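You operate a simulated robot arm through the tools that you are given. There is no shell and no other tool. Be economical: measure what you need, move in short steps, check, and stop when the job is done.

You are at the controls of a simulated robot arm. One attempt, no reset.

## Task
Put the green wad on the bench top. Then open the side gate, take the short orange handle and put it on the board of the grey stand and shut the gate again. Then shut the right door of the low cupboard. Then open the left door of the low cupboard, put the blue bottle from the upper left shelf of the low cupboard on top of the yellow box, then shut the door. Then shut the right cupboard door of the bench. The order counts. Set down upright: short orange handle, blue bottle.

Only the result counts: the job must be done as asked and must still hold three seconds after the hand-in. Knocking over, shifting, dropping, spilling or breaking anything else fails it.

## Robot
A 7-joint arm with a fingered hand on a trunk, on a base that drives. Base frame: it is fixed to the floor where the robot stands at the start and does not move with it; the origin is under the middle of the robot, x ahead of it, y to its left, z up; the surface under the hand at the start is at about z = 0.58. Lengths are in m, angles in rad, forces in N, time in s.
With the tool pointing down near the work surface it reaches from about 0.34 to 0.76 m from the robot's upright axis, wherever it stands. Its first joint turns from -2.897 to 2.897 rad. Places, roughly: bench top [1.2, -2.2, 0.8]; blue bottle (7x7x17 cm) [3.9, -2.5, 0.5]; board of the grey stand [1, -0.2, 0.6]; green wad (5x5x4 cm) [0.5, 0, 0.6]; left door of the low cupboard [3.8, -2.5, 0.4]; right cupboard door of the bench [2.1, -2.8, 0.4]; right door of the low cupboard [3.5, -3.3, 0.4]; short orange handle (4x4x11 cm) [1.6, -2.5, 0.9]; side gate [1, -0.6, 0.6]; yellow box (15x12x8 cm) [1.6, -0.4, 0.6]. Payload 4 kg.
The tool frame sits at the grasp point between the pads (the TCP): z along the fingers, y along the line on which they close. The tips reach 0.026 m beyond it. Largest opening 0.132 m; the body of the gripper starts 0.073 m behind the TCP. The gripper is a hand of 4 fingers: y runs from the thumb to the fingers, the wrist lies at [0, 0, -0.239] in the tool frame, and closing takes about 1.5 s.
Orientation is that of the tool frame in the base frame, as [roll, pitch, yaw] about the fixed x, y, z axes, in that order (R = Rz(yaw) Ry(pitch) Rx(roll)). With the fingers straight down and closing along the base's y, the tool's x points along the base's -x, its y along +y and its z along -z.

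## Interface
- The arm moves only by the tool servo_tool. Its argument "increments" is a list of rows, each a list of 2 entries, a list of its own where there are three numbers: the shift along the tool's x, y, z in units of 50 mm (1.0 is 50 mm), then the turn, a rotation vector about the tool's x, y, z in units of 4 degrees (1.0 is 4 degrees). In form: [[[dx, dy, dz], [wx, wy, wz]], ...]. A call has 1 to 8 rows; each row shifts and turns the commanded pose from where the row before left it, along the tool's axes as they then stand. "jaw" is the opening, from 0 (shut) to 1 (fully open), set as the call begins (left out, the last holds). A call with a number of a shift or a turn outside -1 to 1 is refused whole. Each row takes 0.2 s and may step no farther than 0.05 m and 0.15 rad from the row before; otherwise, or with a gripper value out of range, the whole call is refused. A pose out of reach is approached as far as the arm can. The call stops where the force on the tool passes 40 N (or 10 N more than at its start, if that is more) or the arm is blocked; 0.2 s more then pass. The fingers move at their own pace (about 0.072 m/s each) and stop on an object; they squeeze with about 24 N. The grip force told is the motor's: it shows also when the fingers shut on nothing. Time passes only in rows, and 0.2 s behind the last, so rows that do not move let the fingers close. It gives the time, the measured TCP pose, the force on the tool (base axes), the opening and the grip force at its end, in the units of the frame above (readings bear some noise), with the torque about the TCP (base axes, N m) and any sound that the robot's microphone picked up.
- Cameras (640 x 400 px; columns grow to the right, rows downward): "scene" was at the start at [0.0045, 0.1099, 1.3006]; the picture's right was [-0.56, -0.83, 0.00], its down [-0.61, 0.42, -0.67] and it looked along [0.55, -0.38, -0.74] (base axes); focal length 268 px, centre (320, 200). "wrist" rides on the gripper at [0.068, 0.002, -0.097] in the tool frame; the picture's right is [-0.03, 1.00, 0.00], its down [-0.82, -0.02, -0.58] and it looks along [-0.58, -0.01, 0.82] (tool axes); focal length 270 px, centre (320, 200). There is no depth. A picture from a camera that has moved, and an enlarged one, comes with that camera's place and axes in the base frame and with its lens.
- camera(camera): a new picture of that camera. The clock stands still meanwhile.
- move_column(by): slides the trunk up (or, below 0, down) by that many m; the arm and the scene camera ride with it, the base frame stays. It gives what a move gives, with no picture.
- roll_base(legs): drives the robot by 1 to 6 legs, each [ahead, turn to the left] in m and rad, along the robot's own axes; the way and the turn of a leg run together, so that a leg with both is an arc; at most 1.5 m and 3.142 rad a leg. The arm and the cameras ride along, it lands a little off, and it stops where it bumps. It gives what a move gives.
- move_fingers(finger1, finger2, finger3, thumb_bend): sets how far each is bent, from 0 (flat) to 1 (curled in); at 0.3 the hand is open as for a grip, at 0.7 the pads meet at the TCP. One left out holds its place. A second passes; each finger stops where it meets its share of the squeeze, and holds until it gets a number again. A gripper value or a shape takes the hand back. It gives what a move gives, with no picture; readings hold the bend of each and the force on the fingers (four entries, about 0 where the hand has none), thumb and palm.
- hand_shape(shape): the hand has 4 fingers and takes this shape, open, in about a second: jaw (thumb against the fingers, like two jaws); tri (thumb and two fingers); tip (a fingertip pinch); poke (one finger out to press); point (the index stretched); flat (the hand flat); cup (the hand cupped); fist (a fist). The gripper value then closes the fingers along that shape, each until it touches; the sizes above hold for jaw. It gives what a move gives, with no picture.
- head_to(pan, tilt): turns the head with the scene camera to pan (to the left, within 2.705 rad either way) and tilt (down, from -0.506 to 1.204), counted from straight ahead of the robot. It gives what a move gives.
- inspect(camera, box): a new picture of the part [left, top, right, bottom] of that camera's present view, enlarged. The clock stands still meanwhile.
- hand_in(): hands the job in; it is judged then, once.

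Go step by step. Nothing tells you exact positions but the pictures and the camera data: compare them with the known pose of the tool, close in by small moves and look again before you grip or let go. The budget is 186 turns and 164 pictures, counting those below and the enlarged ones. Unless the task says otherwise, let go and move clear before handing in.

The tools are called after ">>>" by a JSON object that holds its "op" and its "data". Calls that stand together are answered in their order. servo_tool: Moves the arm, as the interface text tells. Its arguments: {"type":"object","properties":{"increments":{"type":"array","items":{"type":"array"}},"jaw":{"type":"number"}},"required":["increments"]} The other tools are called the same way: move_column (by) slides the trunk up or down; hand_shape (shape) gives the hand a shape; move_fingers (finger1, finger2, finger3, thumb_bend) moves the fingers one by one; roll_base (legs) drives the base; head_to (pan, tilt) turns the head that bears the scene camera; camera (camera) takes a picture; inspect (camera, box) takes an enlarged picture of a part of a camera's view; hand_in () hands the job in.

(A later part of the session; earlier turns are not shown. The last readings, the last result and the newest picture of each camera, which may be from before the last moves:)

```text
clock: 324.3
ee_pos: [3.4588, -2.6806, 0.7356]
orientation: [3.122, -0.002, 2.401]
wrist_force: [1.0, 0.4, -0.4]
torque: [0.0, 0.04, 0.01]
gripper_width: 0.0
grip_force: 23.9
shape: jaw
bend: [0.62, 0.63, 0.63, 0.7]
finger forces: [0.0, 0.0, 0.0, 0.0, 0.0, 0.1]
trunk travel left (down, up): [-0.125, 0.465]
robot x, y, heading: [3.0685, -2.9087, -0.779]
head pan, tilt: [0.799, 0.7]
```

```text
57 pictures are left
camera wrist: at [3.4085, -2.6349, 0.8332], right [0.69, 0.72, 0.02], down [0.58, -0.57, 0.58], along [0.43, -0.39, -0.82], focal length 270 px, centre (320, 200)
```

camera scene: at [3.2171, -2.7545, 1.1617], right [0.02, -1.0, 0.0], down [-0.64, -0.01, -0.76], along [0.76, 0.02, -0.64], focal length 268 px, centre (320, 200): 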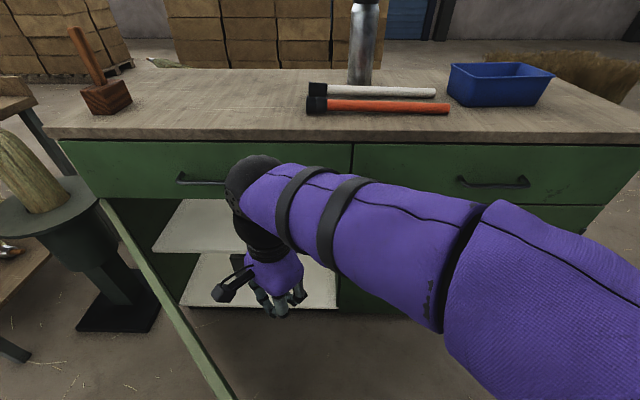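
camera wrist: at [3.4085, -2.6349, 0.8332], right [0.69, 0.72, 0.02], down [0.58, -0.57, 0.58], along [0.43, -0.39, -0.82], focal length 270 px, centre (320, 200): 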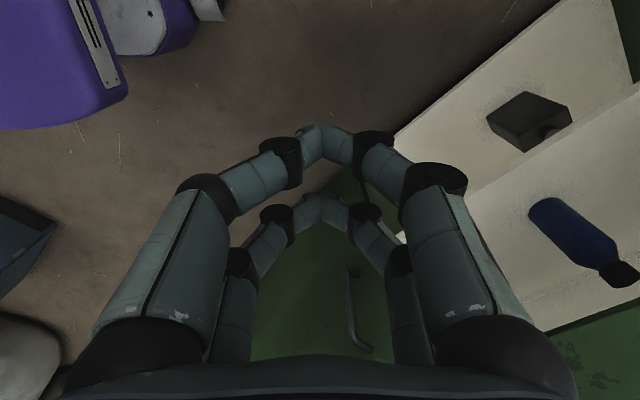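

Hand is inside the door. I lower the fingertips just below the door's top edge and push it further open.

>>> {"op": "servo_tool", "data": {"increments": [[[0, 0, 0.9], [0, 0, 0]], [[0, 0, 0.9], [0, 0, 0]], [[0, 0, 0.5], [0, 0, 0]], [[0.6, 0.66, 0], [0, 0, 0]], [[0.6, 0.66, 0], [0, 0, 0]], [[0.6, 0.66, 0], [0, 0, 0]], [[0.6, 0.66, 0], [0, 0, 0]], [[0, 0, 0], [0, 0, 0]]]}}

>>> {"op": "servo_tool", "data": {"increments": [[[0.89, 0.14, 0], [0, 0, 0]], [[0.89, 0.14, 0], [0, 0, 0]], [[0.89, 0.14, 0], [0, 0, 0]], [[0.89, 0.14, 0], [0, 0, 0]], [[0.82, 0.4, 0], [0, 0, 0]], [[0.82, 0.4, 0], [0, 0, 0]], [[0.82, 0.4, 0], [0, 0, 0]], [[0, 0, 0], [0, 0, 0]]]}}

>>> {"op": "camera", "data": {"camera": "scene"}}

```text
clock: 326.1
ee_pos: [3.4606, -2.4995, 0.6255]
orientation: [3.123, 0.001, 2.4]
wrist_force: [-0.1, 0.0, 0.2]
torque: [-0.01, 0.02, -0.01]
gripper_width: 0.0
grip_force: 24.4
shape: jaw
bend: [0.62, 0.63, 0.63, 0.7]
finger forces: [0.0, 0.1, 0.0, 0.0, 0.0, 0.0]
trunk travel left (down, up): [-0.125, 0.465]
robot x, y, heading: [3.0693, -2.9078, -0.776]
head pan, tilt: [0.799, 0.7]
```

```text
clock: 327.5
ee_pos: [3.4182, -2.3395, 0.6331]
orientation: [3.106, -0.004, 2.233]
wrist_force: [-0.9, -0.5, 0.7]
torque: [-0.01, -0.02, 0.01]
gripper_width: 0.0
grip_force: 24.1
shape: jaw
bend: [0.62, 0.63, 0.63, 0.7]
finger forces: [0.0, 0.0, 0.1, 0.0, 0.1, 0.1]
out of reach, approached as far as the arm can: row 6, 7
trunk travel left (down, up): [-0.125, 0.465]
robot x, y, heading: [3.0701, -2.9117, -0.78]
head pan, tilt: [0.799, 0.7]
stopped in row 7: the arm was blocked; the commanded pose is now the measured one
```

```text
56 pictures are left
camera scene: at [3.2171, -2.7546, 1.1617], right [0.02, -1.0, 0.0], down [-0.64, -0.01, -0.76], along [0.76, 0.02, -0.64], focal length 268 px, centre (320, 200)
```

scene: 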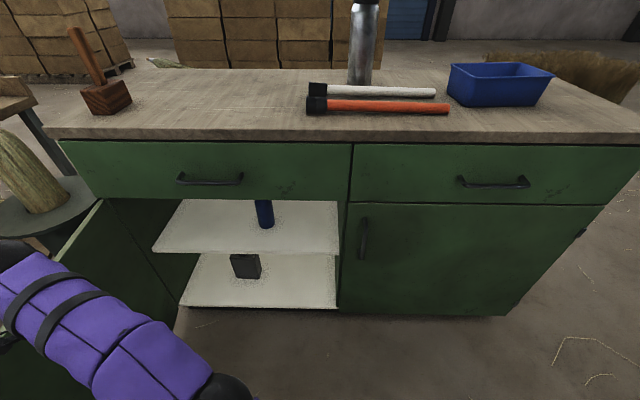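

The door is about 85° open. The bottle stands at about (3.95, -2.53) on the shelf (z ≈ 0.415). I lift the hand clear and reposition the base square to the shelf.

>>> {"op": "servo_tool", "data": {"increments": [[[0, 0, -0.9], [0, 0, 0]], [[-0.5, -0.6, -0.5], [0, 0, 0]], [[-0.6, -0.7, 0], [0, 0, 0]], [[-0.6, -0.7, 0], [0, 0, 0]], [[-0.6, -0.7, 0], [0, 0, 0]], [[0, 0, 0], [0, 0, 0]]]}}

>>> {"op": "roll_base", "data": {"legs": [[-0.47, 0], [0, 0.777]]}}

>>> {"op": "camera", "data": {"camera": "scene"}}

```text
clock: 328.9
ee_pos: [3.3783, -2.5259, 0.6954]
orientation: [3.108, -0.007, 2.236]
wrist_force: [0.1, 0.1, -0.6]
torque: [0.0, 0.0, -0.02]
gripper_width: 0.0002
grip_force: 24.3
shape: jaw
bend: [0.62, 0.63, 0.63, 0.7]
finger forces: [0.0, 0.0, 0.0, 0.0, 0.0, 0.0]
out of reach, approached as far as the arm can: row 1
trunk travel left (down, up): [-0.125, 0.465]
robot x, y, heading: [3.0691, -2.9096, -0.775]
head pan, tilt: [0.799, 0.7]
```

```text
clock: 334.0
ee_pos: [2.6839, -2.0915, 0.695]
orientation: [3.109, -0.006, 3.019]
wrist_force: [-0.3, -0.2, -0.4]
torque: [-0.04, -0.01, -0.03]
gripper_width: 0.0003
grip_force: 24.2
shape: jaw
bend: [0.62, 0.63, 0.63, 0.7]
finger forces: [0.0, 0.0, 0.0, 0.1, 0.0, 0.0]
trunk travel left (down, up): [-0.125, 0.465]
robot x, y, heading: [2.7365, -2.5857, 0.003]
head pan, tilt: [0.799, 0.7]
```

```text
55 pictures are left
camera scene: at [2.7317, -2.3676, 1.1617], right [0.72, -0.69, 0.0], down [-0.45, -0.46, -0.76], along [0.53, 0.55, -0.64], focal length 268 px, centre (320, 200)
```

scene: 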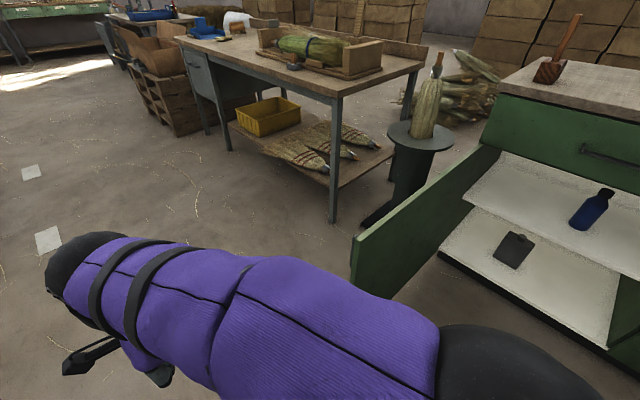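

Now I swing the hand to the front and pitch it to point forward (about 20° below horizontal).

>>> {"op": "servo_tool", "data": {"increments": [[[-0.9, -0.14, 0], [0, 0, 0]], [[-0.9, -0.14, 0], [0, 0, 0]], [[-0.9, -0.14, 0], [0, 0, 0]], [[-0.9, -0.14, 0], [0, 0, 0]], [[-0.9, -0.14, 0], [0, 0, 0]], [[-0.9, -0.14, 0], [0, 0, 0]], [[-0.9, -0.14, 0], [0, 0, 0]], [[-0.9, -0.14, 0], [0, 0, 0]]]}}

>>> {"op": "servo_tool", "data": {"increments": [[[-0.4, -0.85, 0], [0, 0, 0]], [[-0.4, -0.85, 0], [0, 0, 0]], [[-0.4, -0.85, 0], [0, 0, 0]], [[-0.4, -0.85, 0], [0, 0, 0]], [[-0.4, -0.85, 0], [0, 0, 0]], [[-0.4, -0.85, 0], [0, 0, 0]], [[-0.4, -0.85, 0], [0, 0, 0]], [[-0.4, -0.85, 0], [0, 0, 0]]]}}

>>> {"op": "servo_tool", "data": {"increments": [[[0, -0.4, 0], [0, -1, 0]], [[0, -0.3, 0], [0, -1, -1]], [[0, 0, 0], [0, -1, -0.7]], [[0, 0, 0], [0, -1, 0]], [[0, 0, 0], [0, -1, 0]], [[0, 0, 0], [0, -1, 0]], [[0, 0, 0], [0, -1, 0]], [[0, 0, 0], [0, -1, 0]]]}}

>>> {"op": "servo_tool", "data": {"increments": [[[0, 0, 0], [0, -1, 0]], [[0, 0, 0], [0, -1, 0]], [[0, 0, 0], [0, -1, 0]], [[0, 0, 0], [0, -1, 0]], [[0, 0, 0], [0, -1, 0]], [[0, 0, 0], [0, -1, 0]], [[0, 0, 0], [0, -1, 0]], [[0, 0, 0], [0, -1, 0]]]}}

>>> {"op": "camera", "data": {"camera": "wrist"}}

```text
clock: 335.8
ee_pos: [3.0342, -2.1928, 0.6911]
orientation: [3.109, -0.007, 3.017]
wrist_force: [1.1, 1.1, 0.5]
torque: [-0.02, -0.02, -0.02]
gripper_width: 0.0
grip_force: 23.7
shape: jaw
bend: [0.62, 0.63, 0.63, 0.7]
finger forces: [0.0, 0.1, 0.0, 0.0, 0.1, 0.0]
trunk travel left (down, up): [-0.125, 0.465]
robot x, y, heading: [2.7323, -2.5828, 0.009]
head pan, tilt: [0.799, 0.7]
```

```text
clock: 337.6
ee_pos: [3.1518, -2.5484, 0.6825]
orientation: [3.109, -0.006, 3.019]
wrist_force: [0.0, 0.5, -0.7]
torque: [0.01, -0.01, 0.0]
gripper_width: 0.0002
grip_force: 23.8
shape: jaw
bend: [0.62, 0.63, 0.63, 0.7]
finger forces: [0.0, 0.1, 0.0, 0.1, 0.0, 0.0]
trunk travel left (down, up): [-0.125, 0.465]
robot x, y, heading: [2.7359, -2.5828, 0.007]
head pan, tilt: [0.799, 0.7]
```

```text
clock: 339.4
ee_pos: [3.1471, -2.5843, 0.6788]
orientation: [3.118, 0.557, 3.122]
wrist_force: [-0.3, -0.7, 0.2]
torque: [0.0, -0.06, 0.02]
gripper_width: 0.0
grip_force: 23.6
shape: jaw
bend: [0.62, 0.63, 0.63, 0.7]
finger forces: [0.1, 0.0, 0.0, 0.0, 0.0, 0.0]
trunk travel left (down, up): [-0.125, 0.465]
robot x, y, heading: [2.735, -2.5877, 0.01]
head pan, tilt: [0.799, 0.7]
```

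```text
clock: 341.2
ee_pos: [3.225, -2.585, 0.7455]
orientation: [3.1, 1.114, 3.097]
wrist_force: [0.5, 0.0, -0.1]
torque: [-0.02, 0.02, -0.01]
gripper_width: 0.0001
grip_force: 24.1
shape: jaw
bend: [0.62, 0.63, 0.63, 0.7]
finger forces: [0.1, 0.1, 0.0, 0.1, 0.0, 0.0]
out of reach, approached as far as the arm can: row 2, 3, 4, 5, 6, 7, 8
trunk travel left (down, up): [-0.125, 0.465]
robot x, y, heading: [2.7334, -2.581, 0.007]
head pan, tilt: [0.799, 0.7]
```

```text
54 pictures are left
camera wrist: at [3.1067, -2.584, 0.727], right [0.02, 1.0, 0.04], down [-0.16, -0.04, 0.99], along [0.99, -0.02, 0.16], focal length 270 px, centre (320, 200)
```

wrist: 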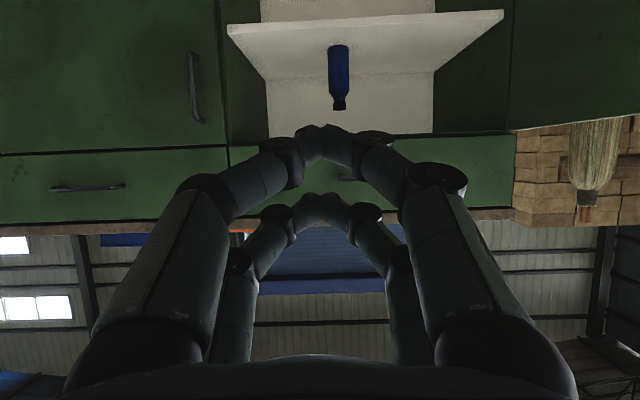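

I extend the hand forward and lower it to the bottle's height, checking reach in free space first.

>>> {"op": "servo_tool", "data": {"increments": [[[0.31, 0.17, 0.88], [0, 0, 0]], [[0.31, 0.17, 0.88], [0, 0, 0]], [[0.31, 0.17, 0.88], [0, 0, 0]], [[0.31, 0.17, 0.88], [0, 0, 0]], [[0.31, 0.17, 0.88], [0, 0, 0]], [[0.31, 0.17, 0.88], [0, 0, 0]], [[0, 0, 0], [0, -1, 0]], [[0, 0, 0], [0, -1, 0]]], "jaw": 1}}

>>> {"op": "servo_tool", "data": {"increments": [[[0, 0, 0], [0, -0.7, -0.5]], [[0.2, 0, 0.95], [0, 0, 0]], [[0.2, 0, 0.95], [0, 0, 0]], [[0, 0, 0], [0, 0, 0]]]}}

```text
clock: 343.0
ee_pos: [3.4193, -2.5311, 0.5459]
orientation: [3.083, 1.257, 3.078]
wrist_force: [0.5, -0.2, 0.5]
torque: [-0.02, 0.02, 0.04]
gripper_width: 0.132
grip_force: 0.0
shape: jaw
bend: [0.3, 0.3, 0.3, 0.3]
finger forces: [0.0, 0.1, 0.0, 0.0, 0.0, 0.0]
trunk travel left (down, up): [-0.125, 0.465]
robot x, y, heading: [2.7331, -2.5838, 0.01]
head pan, tilt: [0.799, 0.7]
```

```text
clock: 344.0
ee_pos: [3.5051, -2.533, 0.5013]
orientation: [-3.087, 1.302, -3.085]
wrist_force: [0.8, -0.1, 0.0]
torque: [0.01, 0.01, -0.02]
gripper_width: 0.1319
grip_force: 0.1
shape: jaw
bend: [0.3, 0.3, 0.3, 0.3]
finger forces: [0.0, 0.0, 0.0, 0.0, 0.0, 0.0]
trunk travel left (down, up): [-0.125, 0.465]
robot x, y, heading: [2.7349, -2.5817, 0.007]
head pan, tilt: [0.799, 0.7]
```

Reach is fine. I retract a bit, drive forward so the fingers stop just before the shelf, and look.

>>> {"op": "servo_tool", "data": {"increments": [[[0.12, 0, -0.85], [0, 0, 0]], [[0.12, 0, -0.85], [0, 0, 0]], [[0.12, 0, -0.85], [0, 0, 0]], [[0.12, 0, -0.85], [0, 0, 0]], [[0, 0, 0], [0, 0, 0]]]}}

>>> {"op": "roll_base", "data": {"legs": [[0.4, 0]]}}

>>> {"op": "camera", "data": {"camera": "wrist"}}

>>> {"op": "head_to", "data": {"pan": -0.1, "tilt": 0.7}}

>>> {"op": "camera", "data": {"camera": "scene"}}

```text
clock: 345.2
ee_pos: [3.3337, -2.5336, 0.5217]
orientation: [-3.086, 1.304, -3.088]
wrist_force: [-0.3, 0.1, -0.3]
torque: [-0.04, 0.02, -0.02]
gripper_width: 0.1319
grip_force: 0.0
shape: jaw
bend: [0.3, 0.3, 0.3, 0.3]
finger forces: [0.0, 0.0, 0.0, 0.1, 0.0, 0.0]
trunk travel left (down, up): [-0.125, 0.465]
robot x, y, heading: [2.736, -2.5888, 0.006]
head pan, tilt: [0.799, 0.7]
```

```text
clock: 347.7
ee_pos: [3.7405, -2.5339, 0.5203]
orientation: [-3.086, 1.303, -3.089]
wrist_force: [0.8, 0.1, -0.2]
torque: [0.01, -0.03, -0.04]
gripper_width: 0.132
grip_force: 0.1
shape: jaw
bend: [0.3, 0.3, 0.3, 0.3]
finger forces: [0.0, 0.1, 0.1, 0.0, 0.0, 0.0]
trunk travel left (down, up): [-0.125, 0.465]
robot x, y, heading: [3.1389, -2.5827, 0.0]
head pan, tilt: [0.799, 0.7]
```

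```text
53 pictures are left
camera wrist: at [3.6287, -2.5334, 0.4807], right [0.01, 1.0, 0.01], down [-0.34, -0.01, 0.94], along [0.94, -0.01, 0.34], focal length 270 px, centre (320, 200)
```

wrist: 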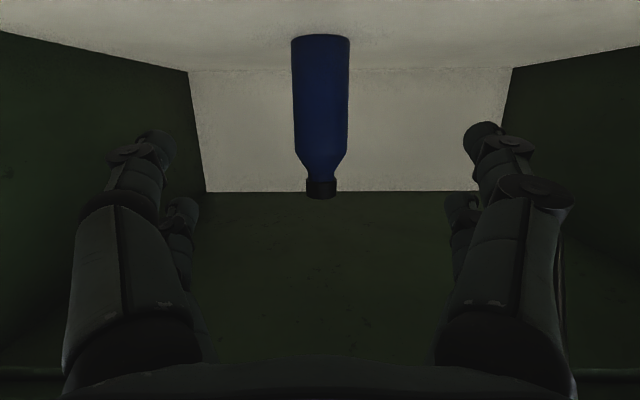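

```text
clock: 348.9
ee_pos: [3.7395, -2.5332, 0.5199]
orientation: [-3.087, 1.302, -3.087]
wrist_force: [0.4, 0.2, -0.3]
torque: [0.02, 0.0, -0.02]
gripper_width: 0.1317
grip_force: 0.0
shape: jaw
bend: [0.3, 0.3, 0.3, 0.3]
finger forces: [0.0, 0.1, 0.0, 0.0, 0.0, 0.0]
trunk travel left (down, up): [-0.125, 0.465]
robot x, y, heading: [3.1423, -2.5812, 0.001]
head pan, tilt: [-0.099, 0.7]
```

```text
52 pictures are left
camera scene: at [3.1635, -2.4357, 1.1617], right [-0.1, -1.0, 0.0], down [-0.64, 0.06, -0.76], along [0.76, -0.07, -0.64], focal length 268 px, centre (320, 200)
```

scene: 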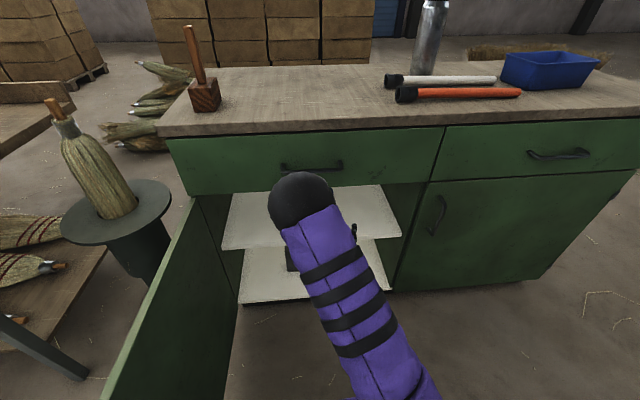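

The bottle is centred ahead at x ≈ 3.96. I close the distance in small steps.

>>> {"op": "roll_base", "data": {"legs": [[0.06, 0]]}}

>>> {"op": "servo_tool", "data": {"increments": [[[-0.22, 0, 0.75], [0, 0, 0]], [[-0.22, 0, 0.75], [0, 0, 0]], [[0, 0, 0], [0, 0, 0]]]}}

>>> {"op": "camera", "data": {"camera": "wrist"}}

>>> {"op": "camera", "data": {"camera": "scene"}}

```text
clock: 349.9
ee_pos: [3.8003, -2.5318, 0.5202]
orientation: [-3.085, 1.302, -3.086]
wrist_force: [-0.1, 0.2, 0.2]
torque: [0.0, -0.02, -0.01]
gripper_width: 0.1319
grip_force: 0.0
shape: jaw
bend: [0.3, 0.3, 0.3, 0.3]
finger forces: [0.0, 0.0, 0.1, 0.1, 0.0, 0.1]
trunk travel left (down, up): [-0.125, 0.465]
robot x, y, heading: [3.1998, -2.5822, 0.002]
head pan, tilt: [-0.099, 0.7]
```

```text
clock: 350.7
ee_pos: [3.8795, -2.5316, 0.5212]
orientation: [-3.086, 1.302, -3.086]
wrist_force: [0.1, -0.7, -0.9]
torque: [0.03, 0.0, 0.01]
gripper_width: 0.132
grip_force: 0.0
shape: jaw
bend: [0.3, 0.3, 0.3, 0.3]
finger forces: [0.0, 0.1, 0.1, 0.1, 0.0, 0.0]
trunk travel left (down, up): [-0.125, 0.465]
robot x, y, heading: [3.1992, -2.5821, 0.001]
head pan, tilt: [-0.099, 0.7]
```

```text
51 pictures are left
camera wrist: at [3.7676, -2.5325, 0.4812], right [0.01, 1.0, 0.01], down [-0.34, -0.01, 0.94], along [0.94, -0.01, 0.34], focal length 270 px, centre (320, 200)
```

wrist: 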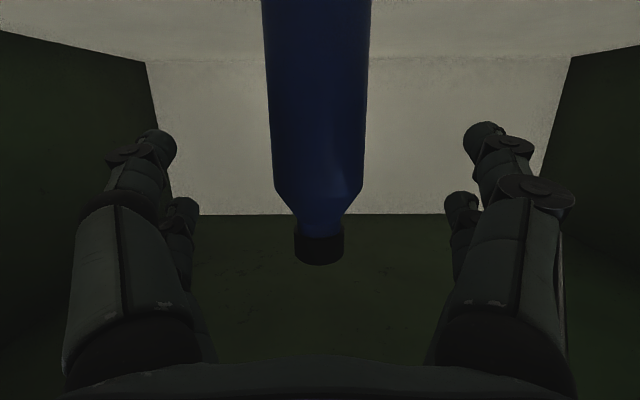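

```text
50 pictures are left
camera scene: at [3.2229, -2.4356, 1.1617], right [-0.1, -1.0, 0.0], down [-0.64, 0.06, -0.76], along [0.76, -0.07, -0.64], focal length 268 px, centre (320, 200)
```

scene: 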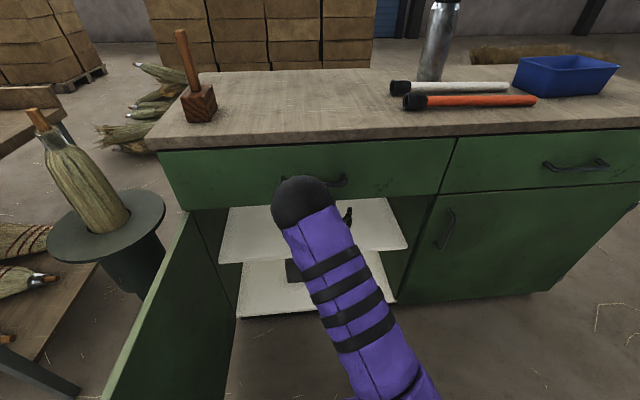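

>>> {"op": "servo_tool", "data": {"increments": [[[0, 0, 0.5], [0, 0, 0]], [[0, 0, 0.5], [0, 0, 0]], [[0, 0, 0.5], [0, 0, 0]], [[0, 0, 0], [0, 0, 0]]]}}

>>> {"op": "camera", "data": {"camera": "wrist"}}

```text
clock: 351.7
ee_pos: [3.9515, -2.5328, 0.5027]
orientation: [-3.086, 1.302, -3.089]
wrist_force: [0.8, 0.8, -0.4]
torque: [0.0, 0.0, 0.0]
gripper_width: 0.1317
grip_force: 0.1
shape: jaw
bend: [0.3, 0.3, 0.3, 0.3]
finger forces: [0.0, 0.0, 0.0, 0.1, 0.0, 0.0]
trunk travel left (down, up): [-0.125, 0.465]
robot x, y, heading: [3.2006, -2.579, 0.0]
head pan, tilt: [-0.099, 0.7]
```

```text
49 pictures are left
camera wrist: at [3.8404, -2.5324, 0.4628], right [0.01, 1.0, 0.01], down [-0.34, -0.01, 0.94], along [0.94, -0.01, 0.34], focal length 270 px, centre (320, 200)
```

wrist: 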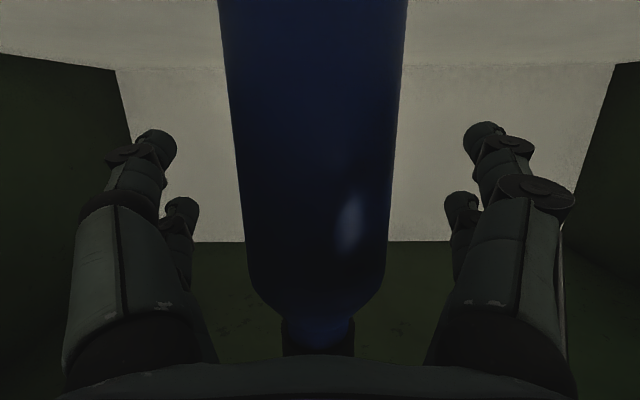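

The bottle is at the grasp point. I close the hand.

>>> {"op": "servo_tool", "data": {"increments": [[[0, 0, 0], [0, 0, 0]], [[0, 0, 0], [0, 0, 0]], [[0, 0, 0], [0, 0, 0]], [[0, 0, 0], [0, 0, 0]], [[0, 0, 0], [0, 0, 0]], [[0, 0, 0], [0, 0, 0]], [[0, 0, 0], [0, 0, 0]]], "jaw": 0}}

>>> {"op": "camera", "data": {"camera": "wrist"}}

```text
clock: 353.3
ee_pos: [3.9517, -2.5328, 0.504]
orientation: [-3.085, 1.304, -3.087]
wrist_force: [-2.5, 0.7, 5.9]
torque: [-0.05, 0.14, -0.02]
gripper_width: 0.0189
grip_force: 23.8
shape: jaw
bend: [0.77, 0.74, 0.76, 0.77]
finger forces: [22.8, 19.7, 20.2, 0.0, 19.6, 0.0]
trunk travel left (down, up): [-0.125, 0.465]
robot x, y, heading: [3.2023, -2.5827, 0.001]
head pan, tilt: [-0.099, 0.7]
```

```text
48 pictures are left
camera wrist: at [3.8401, -2.5322, 0.4633], right [0.01, 1.0, 0.01], down [-0.34, -0.01, 0.94], along [0.94, -0.01, 0.34], focal length 270 px, centre (320, 200)
```

wrist: 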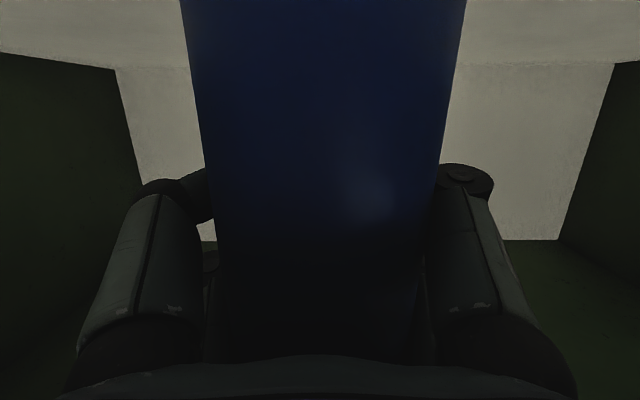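

The bottle is enveloped with all four fingers pressing. I lift it slightly and look at whether it is upright.

>>> {"op": "servo_tool", "data": {"increments": [[[-0.2, 0, -0.05], [0, 0, 0]], [[-0.2, 0, -0.05], [0, 0, 0]], [[0, 0, 0], [0, 0, 0]]]}}

>>> {"op": "servo_tool", "data": {"increments": [[[0.2, 0, -0.7], [0, 0, 0]], [[0.2, 0, -0.7], [0, 0, 0]], [[0.2, 0, -0.7], [0, 0, 0]], [[0.2, 0, -0.7], [0, 0, 0]], [[0, 0, 0], [0, 0, 0]]]}}

>>> {"op": "roll_base", "data": {"legs": [[-0.2, 0]]}}

>>> {"op": "camera", "data": {"camera": "scene"}}

```text
clock: 354.1
ee_pos: [3.9502, -2.5314, 0.5229]
orientation: [-3.087, 1.299, -3.09]
wrist_force: [-0.2, -0.4, -4.9]
torque: [0.03, -0.18, -0.02]
gripper_width: 0.0187
grip_force: 23.8
shape: jaw
bend: [0.77, 0.74, 0.76, 0.77]
finger forces: [23.2, 18.8, 20.6, 0.0, 20.0, 0.1]
trunk travel left (down, up): [-0.125, 0.465]
robot x, y, heading: [3.2006, -2.582, 0.007]
head pan, tilt: [-0.099, 0.7]
```

```text
clock: 355.3
ee_pos: [3.8058, -2.5309, 0.5196]
orientation: [-3.085, 1.302, -3.086]
wrist_force: [-0.2, 0.7, -4.3]
torque: [0.01, -0.13, -0.01]
gripper_width: 0.0186
grip_force: 23.6
shape: jaw
bend: [0.77, 0.74, 0.76, 0.77]
finger forces: [22.9, 18.9, 20.1, 0.0, 20.0, 0.1]
trunk travel left (down, up): [-0.125, 0.465]
robot x, y, heading: [3.1946, -2.5805, -0.002]
head pan, tilt: [-0.099, 0.7]
```

```text
clock: 356.9
ee_pos: [3.6036, -2.5331, 0.5197]
orientation: [-3.086, 1.302, -3.091]
wrist_force: [0.3, 0.2, -4.1]
torque: [-0.01, -0.14, 0.02]
gripper_width: 0.0189
grip_force: 23.6
shape: jaw
bend: [0.77, 0.74, 0.76, 0.77]
finger forces: [22.8, 18.9, 20.1, 0.0, 20.0, 0.0]
trunk travel left (down, up): [-0.125, 0.465]
robot x, y, heading: [2.9977, -2.5815, -0.003]
head pan, tilt: [-0.099, 0.7]
```

```text
47 pictures are left
camera scene: at [3.0214, -2.4358, 1.1617], right [-0.1, -0.99, 0.0], down [-0.64, 0.06, -0.76], along [0.76, -0.08, -0.64], focal length 268 px, centre (320, 200)
```

scene: 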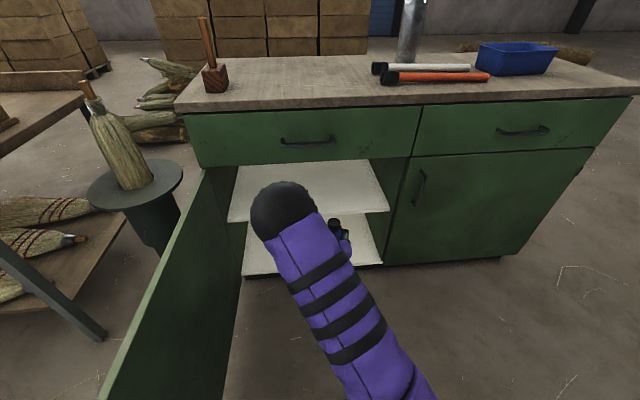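

The bottle is out. I check its attitude in the hand before driving.

>>> {"op": "camera", "data": {"camera": "wrist"}}

>>> {"op": "inspect", "data": {"camera": "scene", "box": [300, 200, 380, 260]}}

```text
46 pictures are left
camera wrist: at [3.4919, -2.5328, 0.4798], right [0.01, 1.0, 0.01], down [-0.34, -0.01, 0.94], along [0.94, -0.01, 0.34], focal length 270 px, centre (320, 200)
```

wrist: 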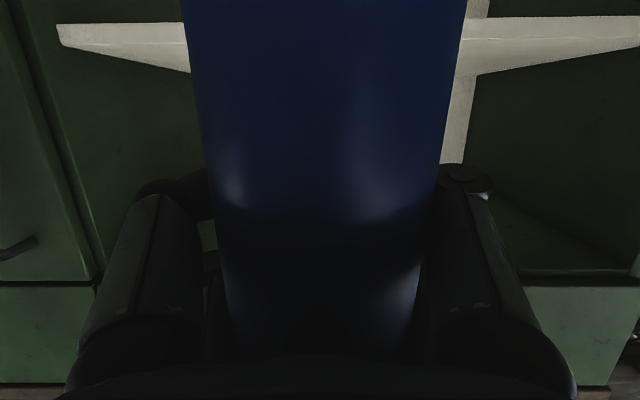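

```text
6.67 times, centred on (340, 230) of scene
camera zoom: at [3.0214, -2.4358, 1.1617], right [-0.1, -0.99, 0.0], down [-0.64, 0.06, -0.76], along [0.76, -0.08, -0.64], focal length 1788 px, centre (187, 0)
```

zoom: 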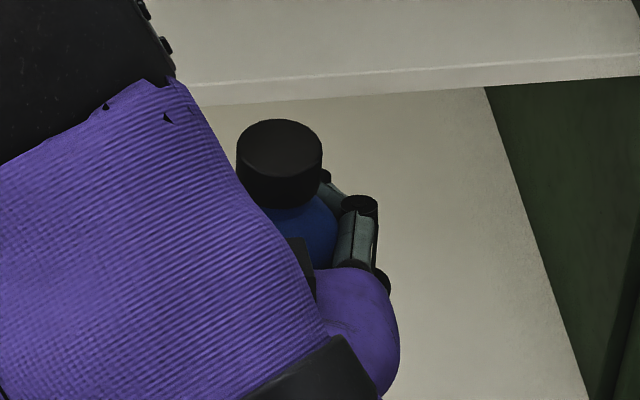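

The bottle hangs upright. I raise the trunk so it clears the open door, then drive round to the stand's box side.

>>> {"op": "move_column", "data": {"by": 0.4}}

>>> {"op": "roll_base", "data": {"legs": [[-0.35, 0], [0, 1.574], [1.38, 0], [0, 1.571], [1.05, 0], [0, -1.571]]}}

>>> {"op": "head_to", "data": {"pan": -0.2, "tilt": 0.75}}

>>> {"op": "camera", "data": {"camera": "scene"}}

```text
clock: 360.7
ee_pos: [3.6039, -2.5328, 0.9205]
orientation: [-3.086, 1.301, -3.088]
wrist_force: [-0.2, -0.3, -3.9]
torque: [0.01, -0.14, 0.04]
gripper_width: 0.0188
grip_force: 24.2
shape: jaw
bend: [0.77, 0.74, 0.76, 0.77]
finger forces: [22.7, 18.8, 19.9, 0.1, 19.9, 0.0]
trunk travel left (down, up): [-0.525, 0.065]
robot x, y, heading: [2.9953, -2.5804, 0.001]
head pan, tilt: [-0.099, 0.7]
```

```text
clock: 387.4
ee_pos: [1.5228, -0.5983, 0.9206]
orientation: [-3.085, 1.302, -1.514]
wrist_force: [0.3, 0.0, -5.5]
torque: [0.12, -0.02, -0.01]
gripper_width: 0.0184
grip_force: 23.9
shape: jaw
bend: [0.77, 0.74, 0.76, 0.77]
finger forces: [21.3, 16.1, 16.6, 0.1, 19.1, 0.0]
trunk travel left (down, up): [-0.525, 0.065]
robot x, y, heading: [1.5786, -1.2021, 1.573]
head pan, tilt: [-0.099, 0.7]
```

```text
clock: 388.1
ee_pos: [1.5232, -0.5991, 0.9194]
orientation: [-3.085, 1.302, -1.513]
wrist_force: [-0.5, 0.3, -4.0]
torque: [0.14, 0.05, -0.02]
gripper_width: 0.0183
grip_force: 24.0
shape: jaw
bend: [0.77, 0.74, 0.76, 0.77]
finger forces: [21.2, 16.0, 16.7, 0.1, 19.1, 0.0]
trunk travel left (down, up): [-0.525, 0.065]
robot x, y, heading: [1.5731, -1.2027, 1.581]
head pan, tilt: [-0.201, 0.75]
```

```text
44 pictures are left
camera scene: at [1.4384, -1.1821, 1.5574], right [0.98, -0.19, 0.0], down [-0.13, -0.67, -0.73], along [0.14, 0.72, -0.68], focal length 268 px, centre (320, 200)
```

scene: 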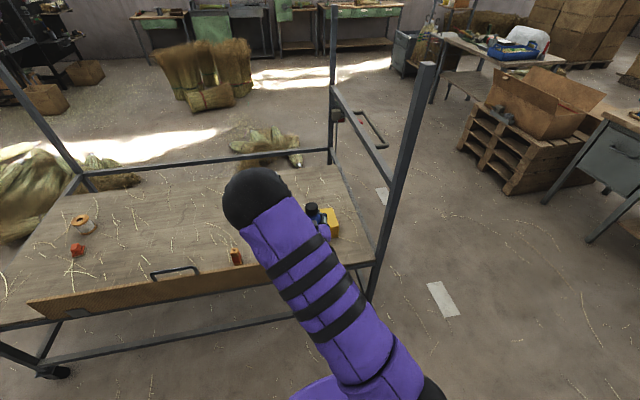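

The box's top centre is about (1.61, -0.36). I drive forward a little and shift the bottle over it, staying high.

>>> {"op": "roll_base", "data": {"legs": [[0.18, 0]]}}

>>> {"op": "servo_tool", "data": {"increments": [[[-0.13, 0.8, 0.4], [0, 0, 0]], [[-0.13, 0.8, 0.4], [0, 0, 0]], [[-0.13, 0, 0.5], [0, 0, 0]], [[-0.13, 0, 0.5], [0, 0, 0]], [[0, 0, 0], [0, 0, 0]]]}}

>>> {"op": "camera", "data": {"camera": "scene"}}

>>> {"op": "inspect", "data": {"camera": "scene", "box": [280, 150, 440, 280]}}

```text
clock: 389.6
ee_pos: [1.5183, -0.4172, 0.9206]
orientation: [-3.085, 1.302, -1.508]
wrist_force: [-0.4, -0.2, -4.8]
torque: [0.1, -0.02, 0.01]
gripper_width: 0.0181
grip_force: 24.2
shape: jaw
bend: [0.77, 0.74, 0.76, 0.77]
finger forces: [21.2, 16.1, 16.6, 0.0, 19.2, 0.1]
trunk travel left (down, up): [-0.525, 0.065]
robot x, y, heading: [1.5759, -1.0199, 1.576]
head pan, tilt: [-0.201, 0.75]
```

```text
clock: 390.8
ee_pos: [1.4395, -0.3245, 0.9193]
orientation: [-3.083, 1.301, -1.506]
wrist_force: [-0.3, -0.2, -3.9]
torque: [0.12, -0.03, -0.02]
gripper_width: 0.0184
grip_force: 24.1
shape: jaw
bend: [0.77, 0.74, 0.76, 0.77]
finger forces: [21.3, 16.3, 16.6, 0.0, 19.1, 0.0]
trunk travel left (down, up): [-0.525, 0.065]
robot x, y, heading: [1.5711, -1.0227, 1.579]
head pan, tilt: [-0.201, 0.75]
```

```text
43 pictures are left
camera scene: at [1.437, -1.0012, 1.5574], right [0.98, -0.19, 0.0], down [-0.13, -0.67, -0.73], along [0.14, 0.72, -0.68], focal length 268 px, centre (320, 200)
```

scene: 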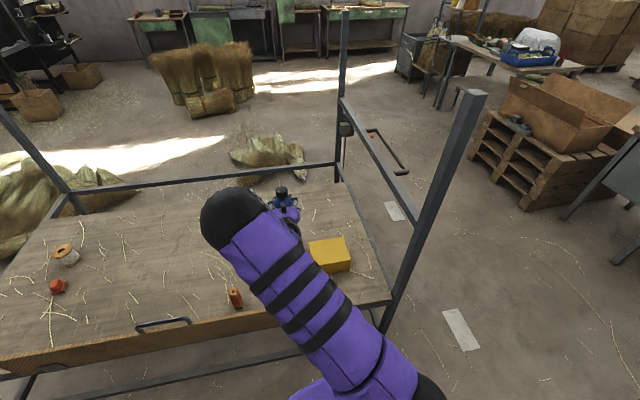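

```text
3.08 times, centred on (360, 215) of scene
camera zoom: at [1.437, -1.0012, 1.5574], right [0.98, -0.19, 0.0], down [-0.13, -0.67, -0.73], along [0.14, 0.72, -0.68], focal length 825 px, centre (197, 154)
```

zoom: 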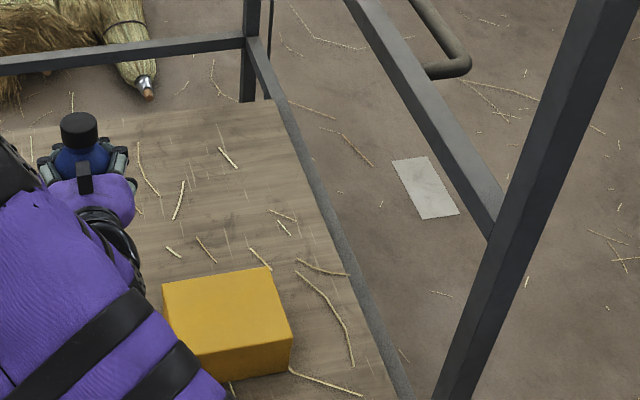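

I had the sideways sign reversed; the box is now fully visible, centre (1.60, -0.358). I move the bottle the other way over it.

>>> {"op": "servo_tool", "data": {"increments": [[[0, -0.8, 0], [0, 0, 0]], [[0, -0.8, 0], [0, 0, 0]], [[0, -0.8, 0], [0, 0, 0]], [[0, -0.8, -0.08], [0, 0, 0]], [[0, 0, 0], [0, 0, 0]]]}}

>>> {"op": "move_column", "data": {"by": -0.13}}

>>> {"op": "inspect", "data": {"camera": "scene", "box": [260, 150, 440, 270]}}

>>> {"op": "camera", "data": {"camera": "wrist"}}

```text
clock: 392.0
ee_pos: [1.5996, -0.326, 0.9232]
orientation: [-3.088, 1.3, -1.512]
wrist_force: [0.1, -0.3, -3.3]
torque: [0.15, 0.01, 0.02]
gripper_width: 0.0182
grip_force: 23.9
shape: jaw
bend: [0.77, 0.74, 0.76, 0.77]
finger forces: [21.3, 16.0, 16.6, 0.0, 18.8, 0.0]
trunk travel left (down, up): [-0.525, 0.065]
robot x, y, heading: [1.5738, -1.0246, 1.581]
head pan, tilt: [-0.201, 0.75]
```

```text
clock: 393.6
ee_pos: [1.5997, -0.3254, 0.7956]
orientation: [-3.086, 1.301, -1.508]
wrist_force: [0.9, 0.0, -4.1]
torque: [0.17, -0.02, 0.01]
gripper_width: 0.018
grip_force: 24.4
shape: jaw
bend: [0.77, 0.74, 0.76, 0.77]
finger forces: [21.3, 16.0, 16.8, 0.0, 18.8, 0.0]
trunk travel left (down, up): [-0.395, 0.195]
robot x, y, heading: [1.5745, -1.0232, 1.581]
head pan, tilt: [-0.201, 0.75]
```

```text
3.33 times, centred on (350, 210) of scene
camera zoom: at [1.4372, -1.0014, 1.4275], right [0.98, -0.19, 0.0], down [-0.13, -0.67, -0.73], along [0.14, 0.72, -0.68], focal length 894 px, centre (220, 167)
```

zoom: 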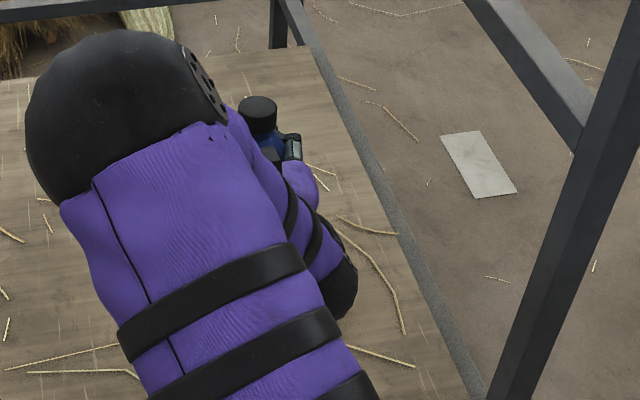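

```text
40 pictures are left
camera wrist: at [1.5994, -0.4381, 0.7546], right [-1.0, 0.0, 0.01], down [0.01, -0.34, 0.94], along [0.0, 0.94, 0.34], focal length 270 px, centre (320, 200)
```

wrist: 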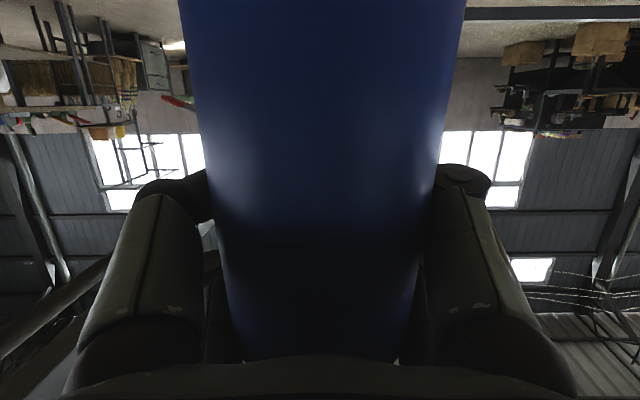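

The bottle's cap is over the box centre. I lower in small steps until contact.

>>> {"op": "servo_tool", "data": {"increments": [[[0.35, 0, 0.1], [0, 0, 0]], [[0.27, 0, 0.07], [0, 0, 0]], [[0, 0, 0], [0, 0, 0]]]}}

>>> {"op": "servo_tool", "data": {"increments": [[[0.1, 0, 0.03], [0, 0, 0]], [[0, 0, 0], [0, 0, 0]]]}}

>>> {"op": "servo_tool", "data": {"increments": [[[0.08, 0, 0.02], [0, 0, 0]], [[0, 0, 0], [0, 0, 0]]]}}

>>> {"op": "servo_tool", "data": {"increments": [[[0.06, 0, 0.015], [0, 0, 0]], [[0, 0, 0], [0, 0, 0]]]}}

```text
clock: 394.4
ee_pos: [1.5998, -0.3252, 0.762]
orientation: [-3.085, 1.301, -1.51]
wrist_force: [-0.2, 0.7, -5.1]
torque: [0.17, -0.02, -0.01]
gripper_width: 0.0179
grip_force: 23.6
shape: jaw
bend: [0.77, 0.74, 0.76, 0.77]
finger forces: [21.3, 16.0, 16.7, 0.1, 18.8, 0.0]
trunk travel left (down, up): [-0.395, 0.195]
robot x, y, heading: [1.5708, -1.0221, 1.579]
head pan, tilt: [-0.201, 0.75]
```

```text
clock: 395.0
ee_pos: [1.5994, -0.3248, 0.7567]
orientation: [-3.088, 1.302, -1.51]
wrist_force: [0.2, 0.1, -3.3]
torque: [0.16, -0.02, -0.02]
gripper_width: 0.0181
grip_force: 23.9
shape: jaw
bend: [0.77, 0.74, 0.76, 0.77]
finger forces: [21.3, 16.0, 16.8, 0.1, 18.7, 0.0]
trunk travel left (down, up): [-0.395, 0.195]
robot x, y, heading: [1.5735, -1.0241, 1.581]
head pan, tilt: [-0.201, 0.75]
```

```text
clock: 395.6
ee_pos: [1.6002, -0.3247, 0.7534]
orientation: [-3.085, 1.302, -1.508]
wrist_force: [-0.4, -0.6, -4.4]
torque: [0.15, 0.0, -0.01]
gripper_width: 0.018
grip_force: 24.4
shape: jaw
bend: [0.77, 0.74, 0.76, 0.77]
finger forces: [21.3, 16.0, 16.6, 0.0, 18.8, 0.1]
trunk travel left (down, up): [-0.395, 0.195]
robot x, y, heading: [1.5732, -1.0204, 1.577]
head pan, tilt: [-0.201, 0.75]
```

```text
clock: 396.2
ee_pos: [1.6004, -0.3246, 0.7502]
orientation: [-3.082, 1.299, -1.508]
wrist_force: [-0.2, 0.4, -3.8]
torque: [0.14, 0.01, -0.02]
gripper_width: 0.0178
grip_force: 24.4
shape: jaw
bend: [0.77, 0.74, 0.76, 0.77]
finger forces: [21.4, 16.0, 16.8, 0.0, 18.7, 0.0]
trunk travel left (down, up): [-0.395, 0.195]
robot x, y, heading: [1.5793, -1.0232, 1.578]
head pan, tilt: [-0.201, 0.75]
```

>>> {"op": "servo_tool", "data": {"increments": [[[0.06, 0, 0.015], [0, 0, 0]], [[0, 0, 0], [0, 0, 0]]]}}

>>> {"op": "servo_tool", "data": {"increments": [[[0.05, 0, 0.01], [0, 0, 0]], [[0, 0, 0], [0, 0, 0]]]}}

>>> {"op": "servo_tool", "data": {"increments": [[[0.05, 0, 0.01], [0, 0, 0]], [[0, 0, 0], [0, 0, 0]]]}}

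>>> {"op": "head_to", "data": {"pan": 0.0, "tilt": 0.75}}

>>> {"op": "camera", "data": {"camera": "scene"}}

```text
clock: 396.8
ee_pos: [1.5996, -0.3258, 0.7466]
orientation: [-3.085, 1.301, -1.507]
wrist_force: [0.4, 1.2, -3.7]
torque: [0.12, 0.05, 0.02]
gripper_width: 0.0184
grip_force: 23.9
shape: jaw
bend: [0.77, 0.74, 0.76, 0.77]
finger forces: [21.4, 15.9, 16.7, 0.0, 18.6, 0.0]
trunk travel left (down, up): [-0.395, 0.195]
robot x, y, heading: [1.5726, -1.0228, 1.578]
head pan, tilt: [-0.201, 0.75]
```

```text
clock: 397.4
ee_pos: [1.6004, -0.326, 0.7442]
orientation: [-3.086, 1.301, -1.509]
wrist_force: [0.0, -0.4, -3.1]
torque: [0.1, -0.01, 0.0]
gripper_width: 0.0178
grip_force: 24.1
shape: jaw
bend: [0.77, 0.74, 0.76, 0.77]
finger forces: [21.3, 15.9, 16.6, 0.0, 18.7, 0.1]
trunk travel left (down, up): [-0.395, 0.195]
robot x, y, heading: [1.5754, -1.0271, 1.577]
head pan, tilt: [-0.201, 0.75]
```

```text
clock: 398.0
ee_pos: [1.6006, -0.3272, 0.7438]
orientation: [-3.086, 1.306, -1.507]
wrist_force: [-0.5, -1.1, 8.5]
torque: [-0.07, -0.03, -0.02]
gripper_width: 0.0182
grip_force: 23.8
shape: jaw
bend: [0.77, 0.74, 0.76, 0.77]
finger forces: [21.8, 17.2, 17.1, 0.0, 19.2, 0.0]
trunk travel left (down, up): [-0.395, 0.195]
robot x, y, heading: [1.5735, -1.0241, 1.58]
head pan, tilt: [-0.201, 0.75]
```

```text
clock: 398.7
ee_pos: [1.6008, -0.3258, 0.7441]
orientation: [-3.085, 1.308, -1.507]
wrist_force: [-0.8, -1.9, 13.4]
torque: [-0.08, 0.0, -0.04]
gripper_width: 0.018
grip_force: 23.7
shape: jaw
bend: [0.77, 0.74, 0.76, 0.77]
finger forces: [22.2, 18.0, 17.2, 0.1, 20.2, 0.1]
trunk travel left (down, up): [-0.395, 0.195]
robot x, y, heading: [1.5712, -1.0234, 1.581]
head pan, tilt: [0.0, 0.75]
```

```text
39 pictures are left
camera scene: at [1.4205, -1.0015, 1.4275], right [1.0, 0.01, 0.0], down [0.01, -0.68, -0.73], along [-0.01, 0.73, -0.68], focal length 268 px, centre (320, 200)
```

scene: 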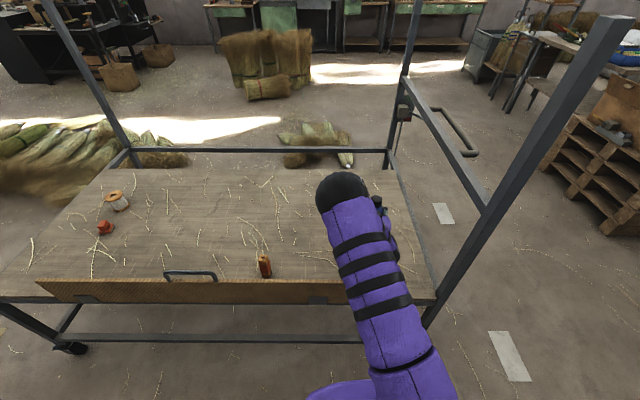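

Contact with the box (about 17 N). I ease off slightly and open the hand.

>>> {"op": "servo_tool", "data": {"increments": [[[-0.04, 0, -0.01], [0, 0, 0]], [[0, 0, 0], [0, 0, 0]]]}}

>>> {"op": "servo_tool", "data": {"increments": [[[0, 0, 0], [0, 0, 0]], [[0, 0, 0], [0, 0, 0]], [[0, 0, 0], [0, 0, 0]], [[0, 0, 0], [0, 0, 0]], [[0, 0, 0], [0, 0, 0]], [[0, 0, 0], [0, 0, 0]], [[0, 0, 0], [0, 0, 0]]], "jaw": 1}}

>>> {"op": "camera", "data": {"camera": "wrist"}}

```text
clock: 399.3
ee_pos: [1.6003, -0.3273, 0.7448]
orientation: [-3.084, 1.303, -1.509]
wrist_force: [-1.0, 0.9, 6.1]
torque: [0.16, 0.0, 0.0]
gripper_width: 0.0178
grip_force: 24.0
shape: jaw
bend: [0.77, 0.74, 0.76, 0.77]
finger forces: [22.5, 17.6, 17.5, 0.1, 20.6, 0.0]
trunk travel left (down, up): [-0.395, 0.195]
robot x, y, heading: [1.5768, -1.0226, 1.582]
head pan, tilt: [0.0, 0.75]
```

```text
clock: 400.9
ee_pos: [1.5996, -0.3266, 0.7443]
orientation: [-3.085, 1.301, -1.507]
wrist_force: [-0.4, 0.0, 0.4]
torque: [0.0, -0.02, 0.02]
gripper_width: 0.1318
grip_force: 0.2
shape: jaw
bend: [0.3, 0.3, 0.3, 0.3]
finger forces: [0.0, 0.1, 0.0, 0.0, 0.0, 0.0]
trunk travel left (down, up): [-0.395, 0.195]
robot x, y, heading: [1.5727, -1.024, 1.578]
head pan, tilt: [0.0, 0.75]
```

```text
38 pictures are left
camera wrist: at [1.6002, -0.4389, 0.7039], right [-1.0, 0.0, 0.01], down [0.01, -0.34, 0.94], along [0.0, 0.94, 0.34], focal length 270 px, centre (320, 200)
```

wrist: 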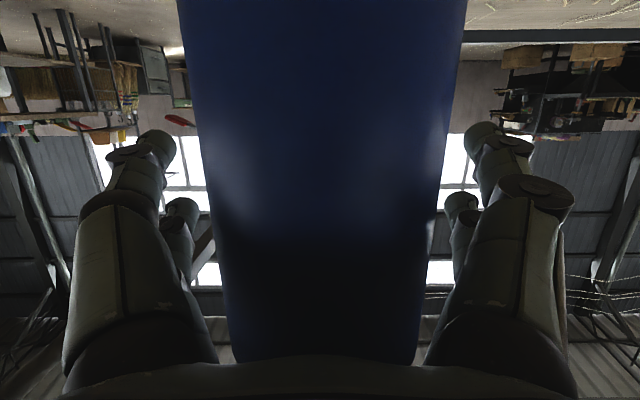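

The bottle stands. I withdraw straight back and look.

>>> {"op": "servo_tool", "data": {"increments": [[[0.13, 0, -0.5], [0, 0, 0]], [[0.24, 0, -0.87], [0, 0, 0]], [[0.24, 0, -0.87], [0, 0, 0]], [[0.24, 0, -0.87], [0, 0, 0]], [[0, 0, 0], [0, 0, 0]]]}}

>>> {"op": "roll_base", "data": {"legs": [[-0.15, 0]]}}

>>> {"op": "camera", "data": {"camera": "wrist"}}

>>> {"op": "camera", "data": {"camera": "scene"}}

```text
clock: 402.1
ee_pos: [1.6011, -0.4864, 0.7455]
orientation: [-3.086, 1.304, -1.505]
wrist_force: [-0.4, -1.0, -1.0]
torque: [-0.02, 0.05, -0.02]
gripper_width: 0.132
grip_force: 0.0
shape: jaw
bend: [0.3, 0.3, 0.3, 0.3]
finger forces: [0.0, 0.0, 0.0, 0.0, 0.1, 0.0]
trunk travel left (down, up): [-0.395, 0.195]
robot x, y, heading: [1.5742, -1.0222, 1.58]
head pan, tilt: [0.0, 0.75]
```

```text
clock: 403.5
ee_pos: [1.6045, -0.6391, 0.7464]
orientation: [-3.085, 1.302, -1.511]
wrist_force: [0.5, -0.5, 0.1]
torque: [-0.01, 0.0, -0.02]
gripper_width: 0.1319
grip_force: 0.0
shape: jaw
bend: [0.3, 0.3, 0.3, 0.3]
finger forces: [0.0, 0.0, 0.0, 0.0, 0.0, 0.0]
trunk travel left (down, up): [-0.395, 0.195]
robot x, y, heading: [1.5733, -1.1731, 1.584]
head pan, tilt: [0.0, 0.75]
```

```text
37 pictures are left
camera wrist: at [1.604, -0.7513, 0.7058], right [-1.0, 0.0, 0.01], down [0.01, -0.34, 0.94], along [0.0, 0.94, 0.34], focal length 270 px, centre (320, 200)
```

wrist: 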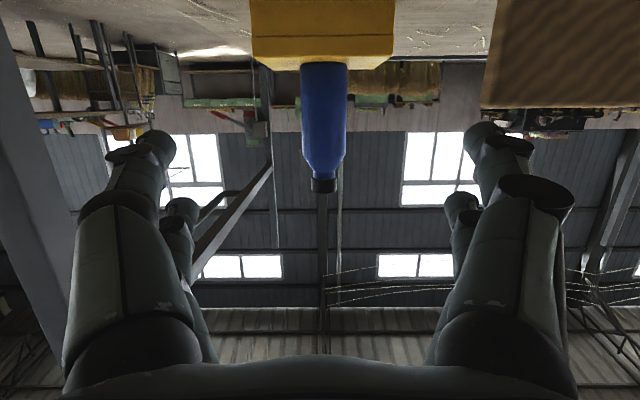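

```text
36 pictures are left
camera scene: at [1.4219, -1.1526, 1.4275], right [1.0, 0.01, 0.0], down [0.0, -0.68, -0.73], along [0.0, 0.73, -0.68], focal length 268 px, centre (320, 200)
```

scene: 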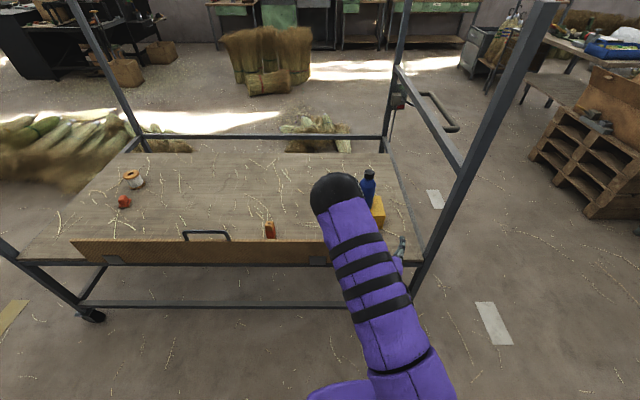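

The bottle stands upright on the yellow box, everything else in place. Now back to the cupboard to shut its left door: I close the hand, back off and drive to its outer side.

>>> {"op": "servo_tool", "data": {"increments": [[[0, 0, 0], [0, 0, 0]], [[0, 0, 0], [0, 0, 0]], [[0, 0, 0], [0, 0, 0]], [[0, 0, 0], [0, 0, 0]], [[0, 0, 0], [0, 0, 0]]], "jaw": 0}}

>>> {"op": "roll_base", "data": {"legs": [[-0.1, 0], [0, -1.584], [1.08, 0], [0, -1.571], [0.63, 0], [0, 1.571]]}}

>>> {"op": "head_to", "data": {"pan": -0.2, "tilt": 0.75}}

>>> {"op": "camera", "data": {"camera": "scene"}}

```text
clock: 404.7
ee_pos: [1.6053, -0.639, 0.7472]
orientation: [-3.085, 1.302, -1.51]
wrist_force: [0.7, -0.2, -0.3]
torque: [0.02, -0.02, 0.03]
gripper_width: 0.0001
grip_force: 14.1
shape: jaw
bend: [0.61, 0.62, 0.62, 0.7]
finger forces: [0.0, 0.0, 0.0, 0.1, 0.0, 0.0]
trunk travel left (down, up): [-0.395, 0.195]
robot x, y, heading: [1.5762, -1.1785, 1.576]
head pan, tilt: [0.0, 0.75]
```

```text
clock: 426.9
ee_pos: [3.174, -1.9614, 0.7462]
orientation: [-3.085, 1.302, -3.108]
wrist_force: [0.1, 0.0, -0.9]
torque: [-0.01, 0.05, 0.02]
gripper_width: 0.0
grip_force: 24.1
shape: jaw
bend: [0.62, 0.63, 0.63, 0.7]
finger forces: [0.0, 0.0, 0.0, 0.0, 0.0, 0.1]
trunk travel left (down, up): [-0.395, 0.195]
robot x, y, heading: [2.6401, -1.9181, -0.016]
head pan, tilt: [0.0, 0.75]
```

```text
clock: 427.7
ee_pos: [3.1727, -1.9612, 0.7458]
orientation: [-3.086, 1.302, -3.107]
wrist_force: [0.1, 0.2, -0.1]
torque: [-0.01, 0.0, 0.01]
gripper_width: 0.0
grip_force: 24.2
shape: jaw
bend: [0.62, 0.63, 0.63, 0.7]
finger forces: [0.1, 0.1, 0.1, 0.1, 0.0, 0.0]
trunk travel left (down, up): [-0.395, 0.195]
robot x, y, heading: [2.6373, -1.9213, -0.023]
head pan, tilt: [-0.201, 0.75]
```

```text
35 pictures are left
camera scene: at [2.6604, -1.7796, 1.4274], right [-0.22, -0.98, 0.0], down [-0.67, 0.15, -0.73], along [0.71, -0.16, -0.68], focal length 268 px, centre (320, 200)
```

scene: 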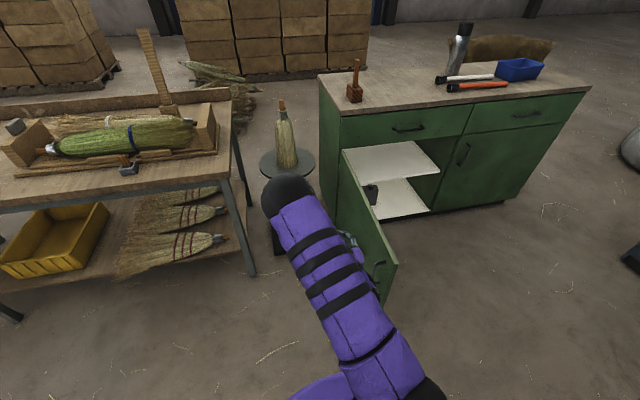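

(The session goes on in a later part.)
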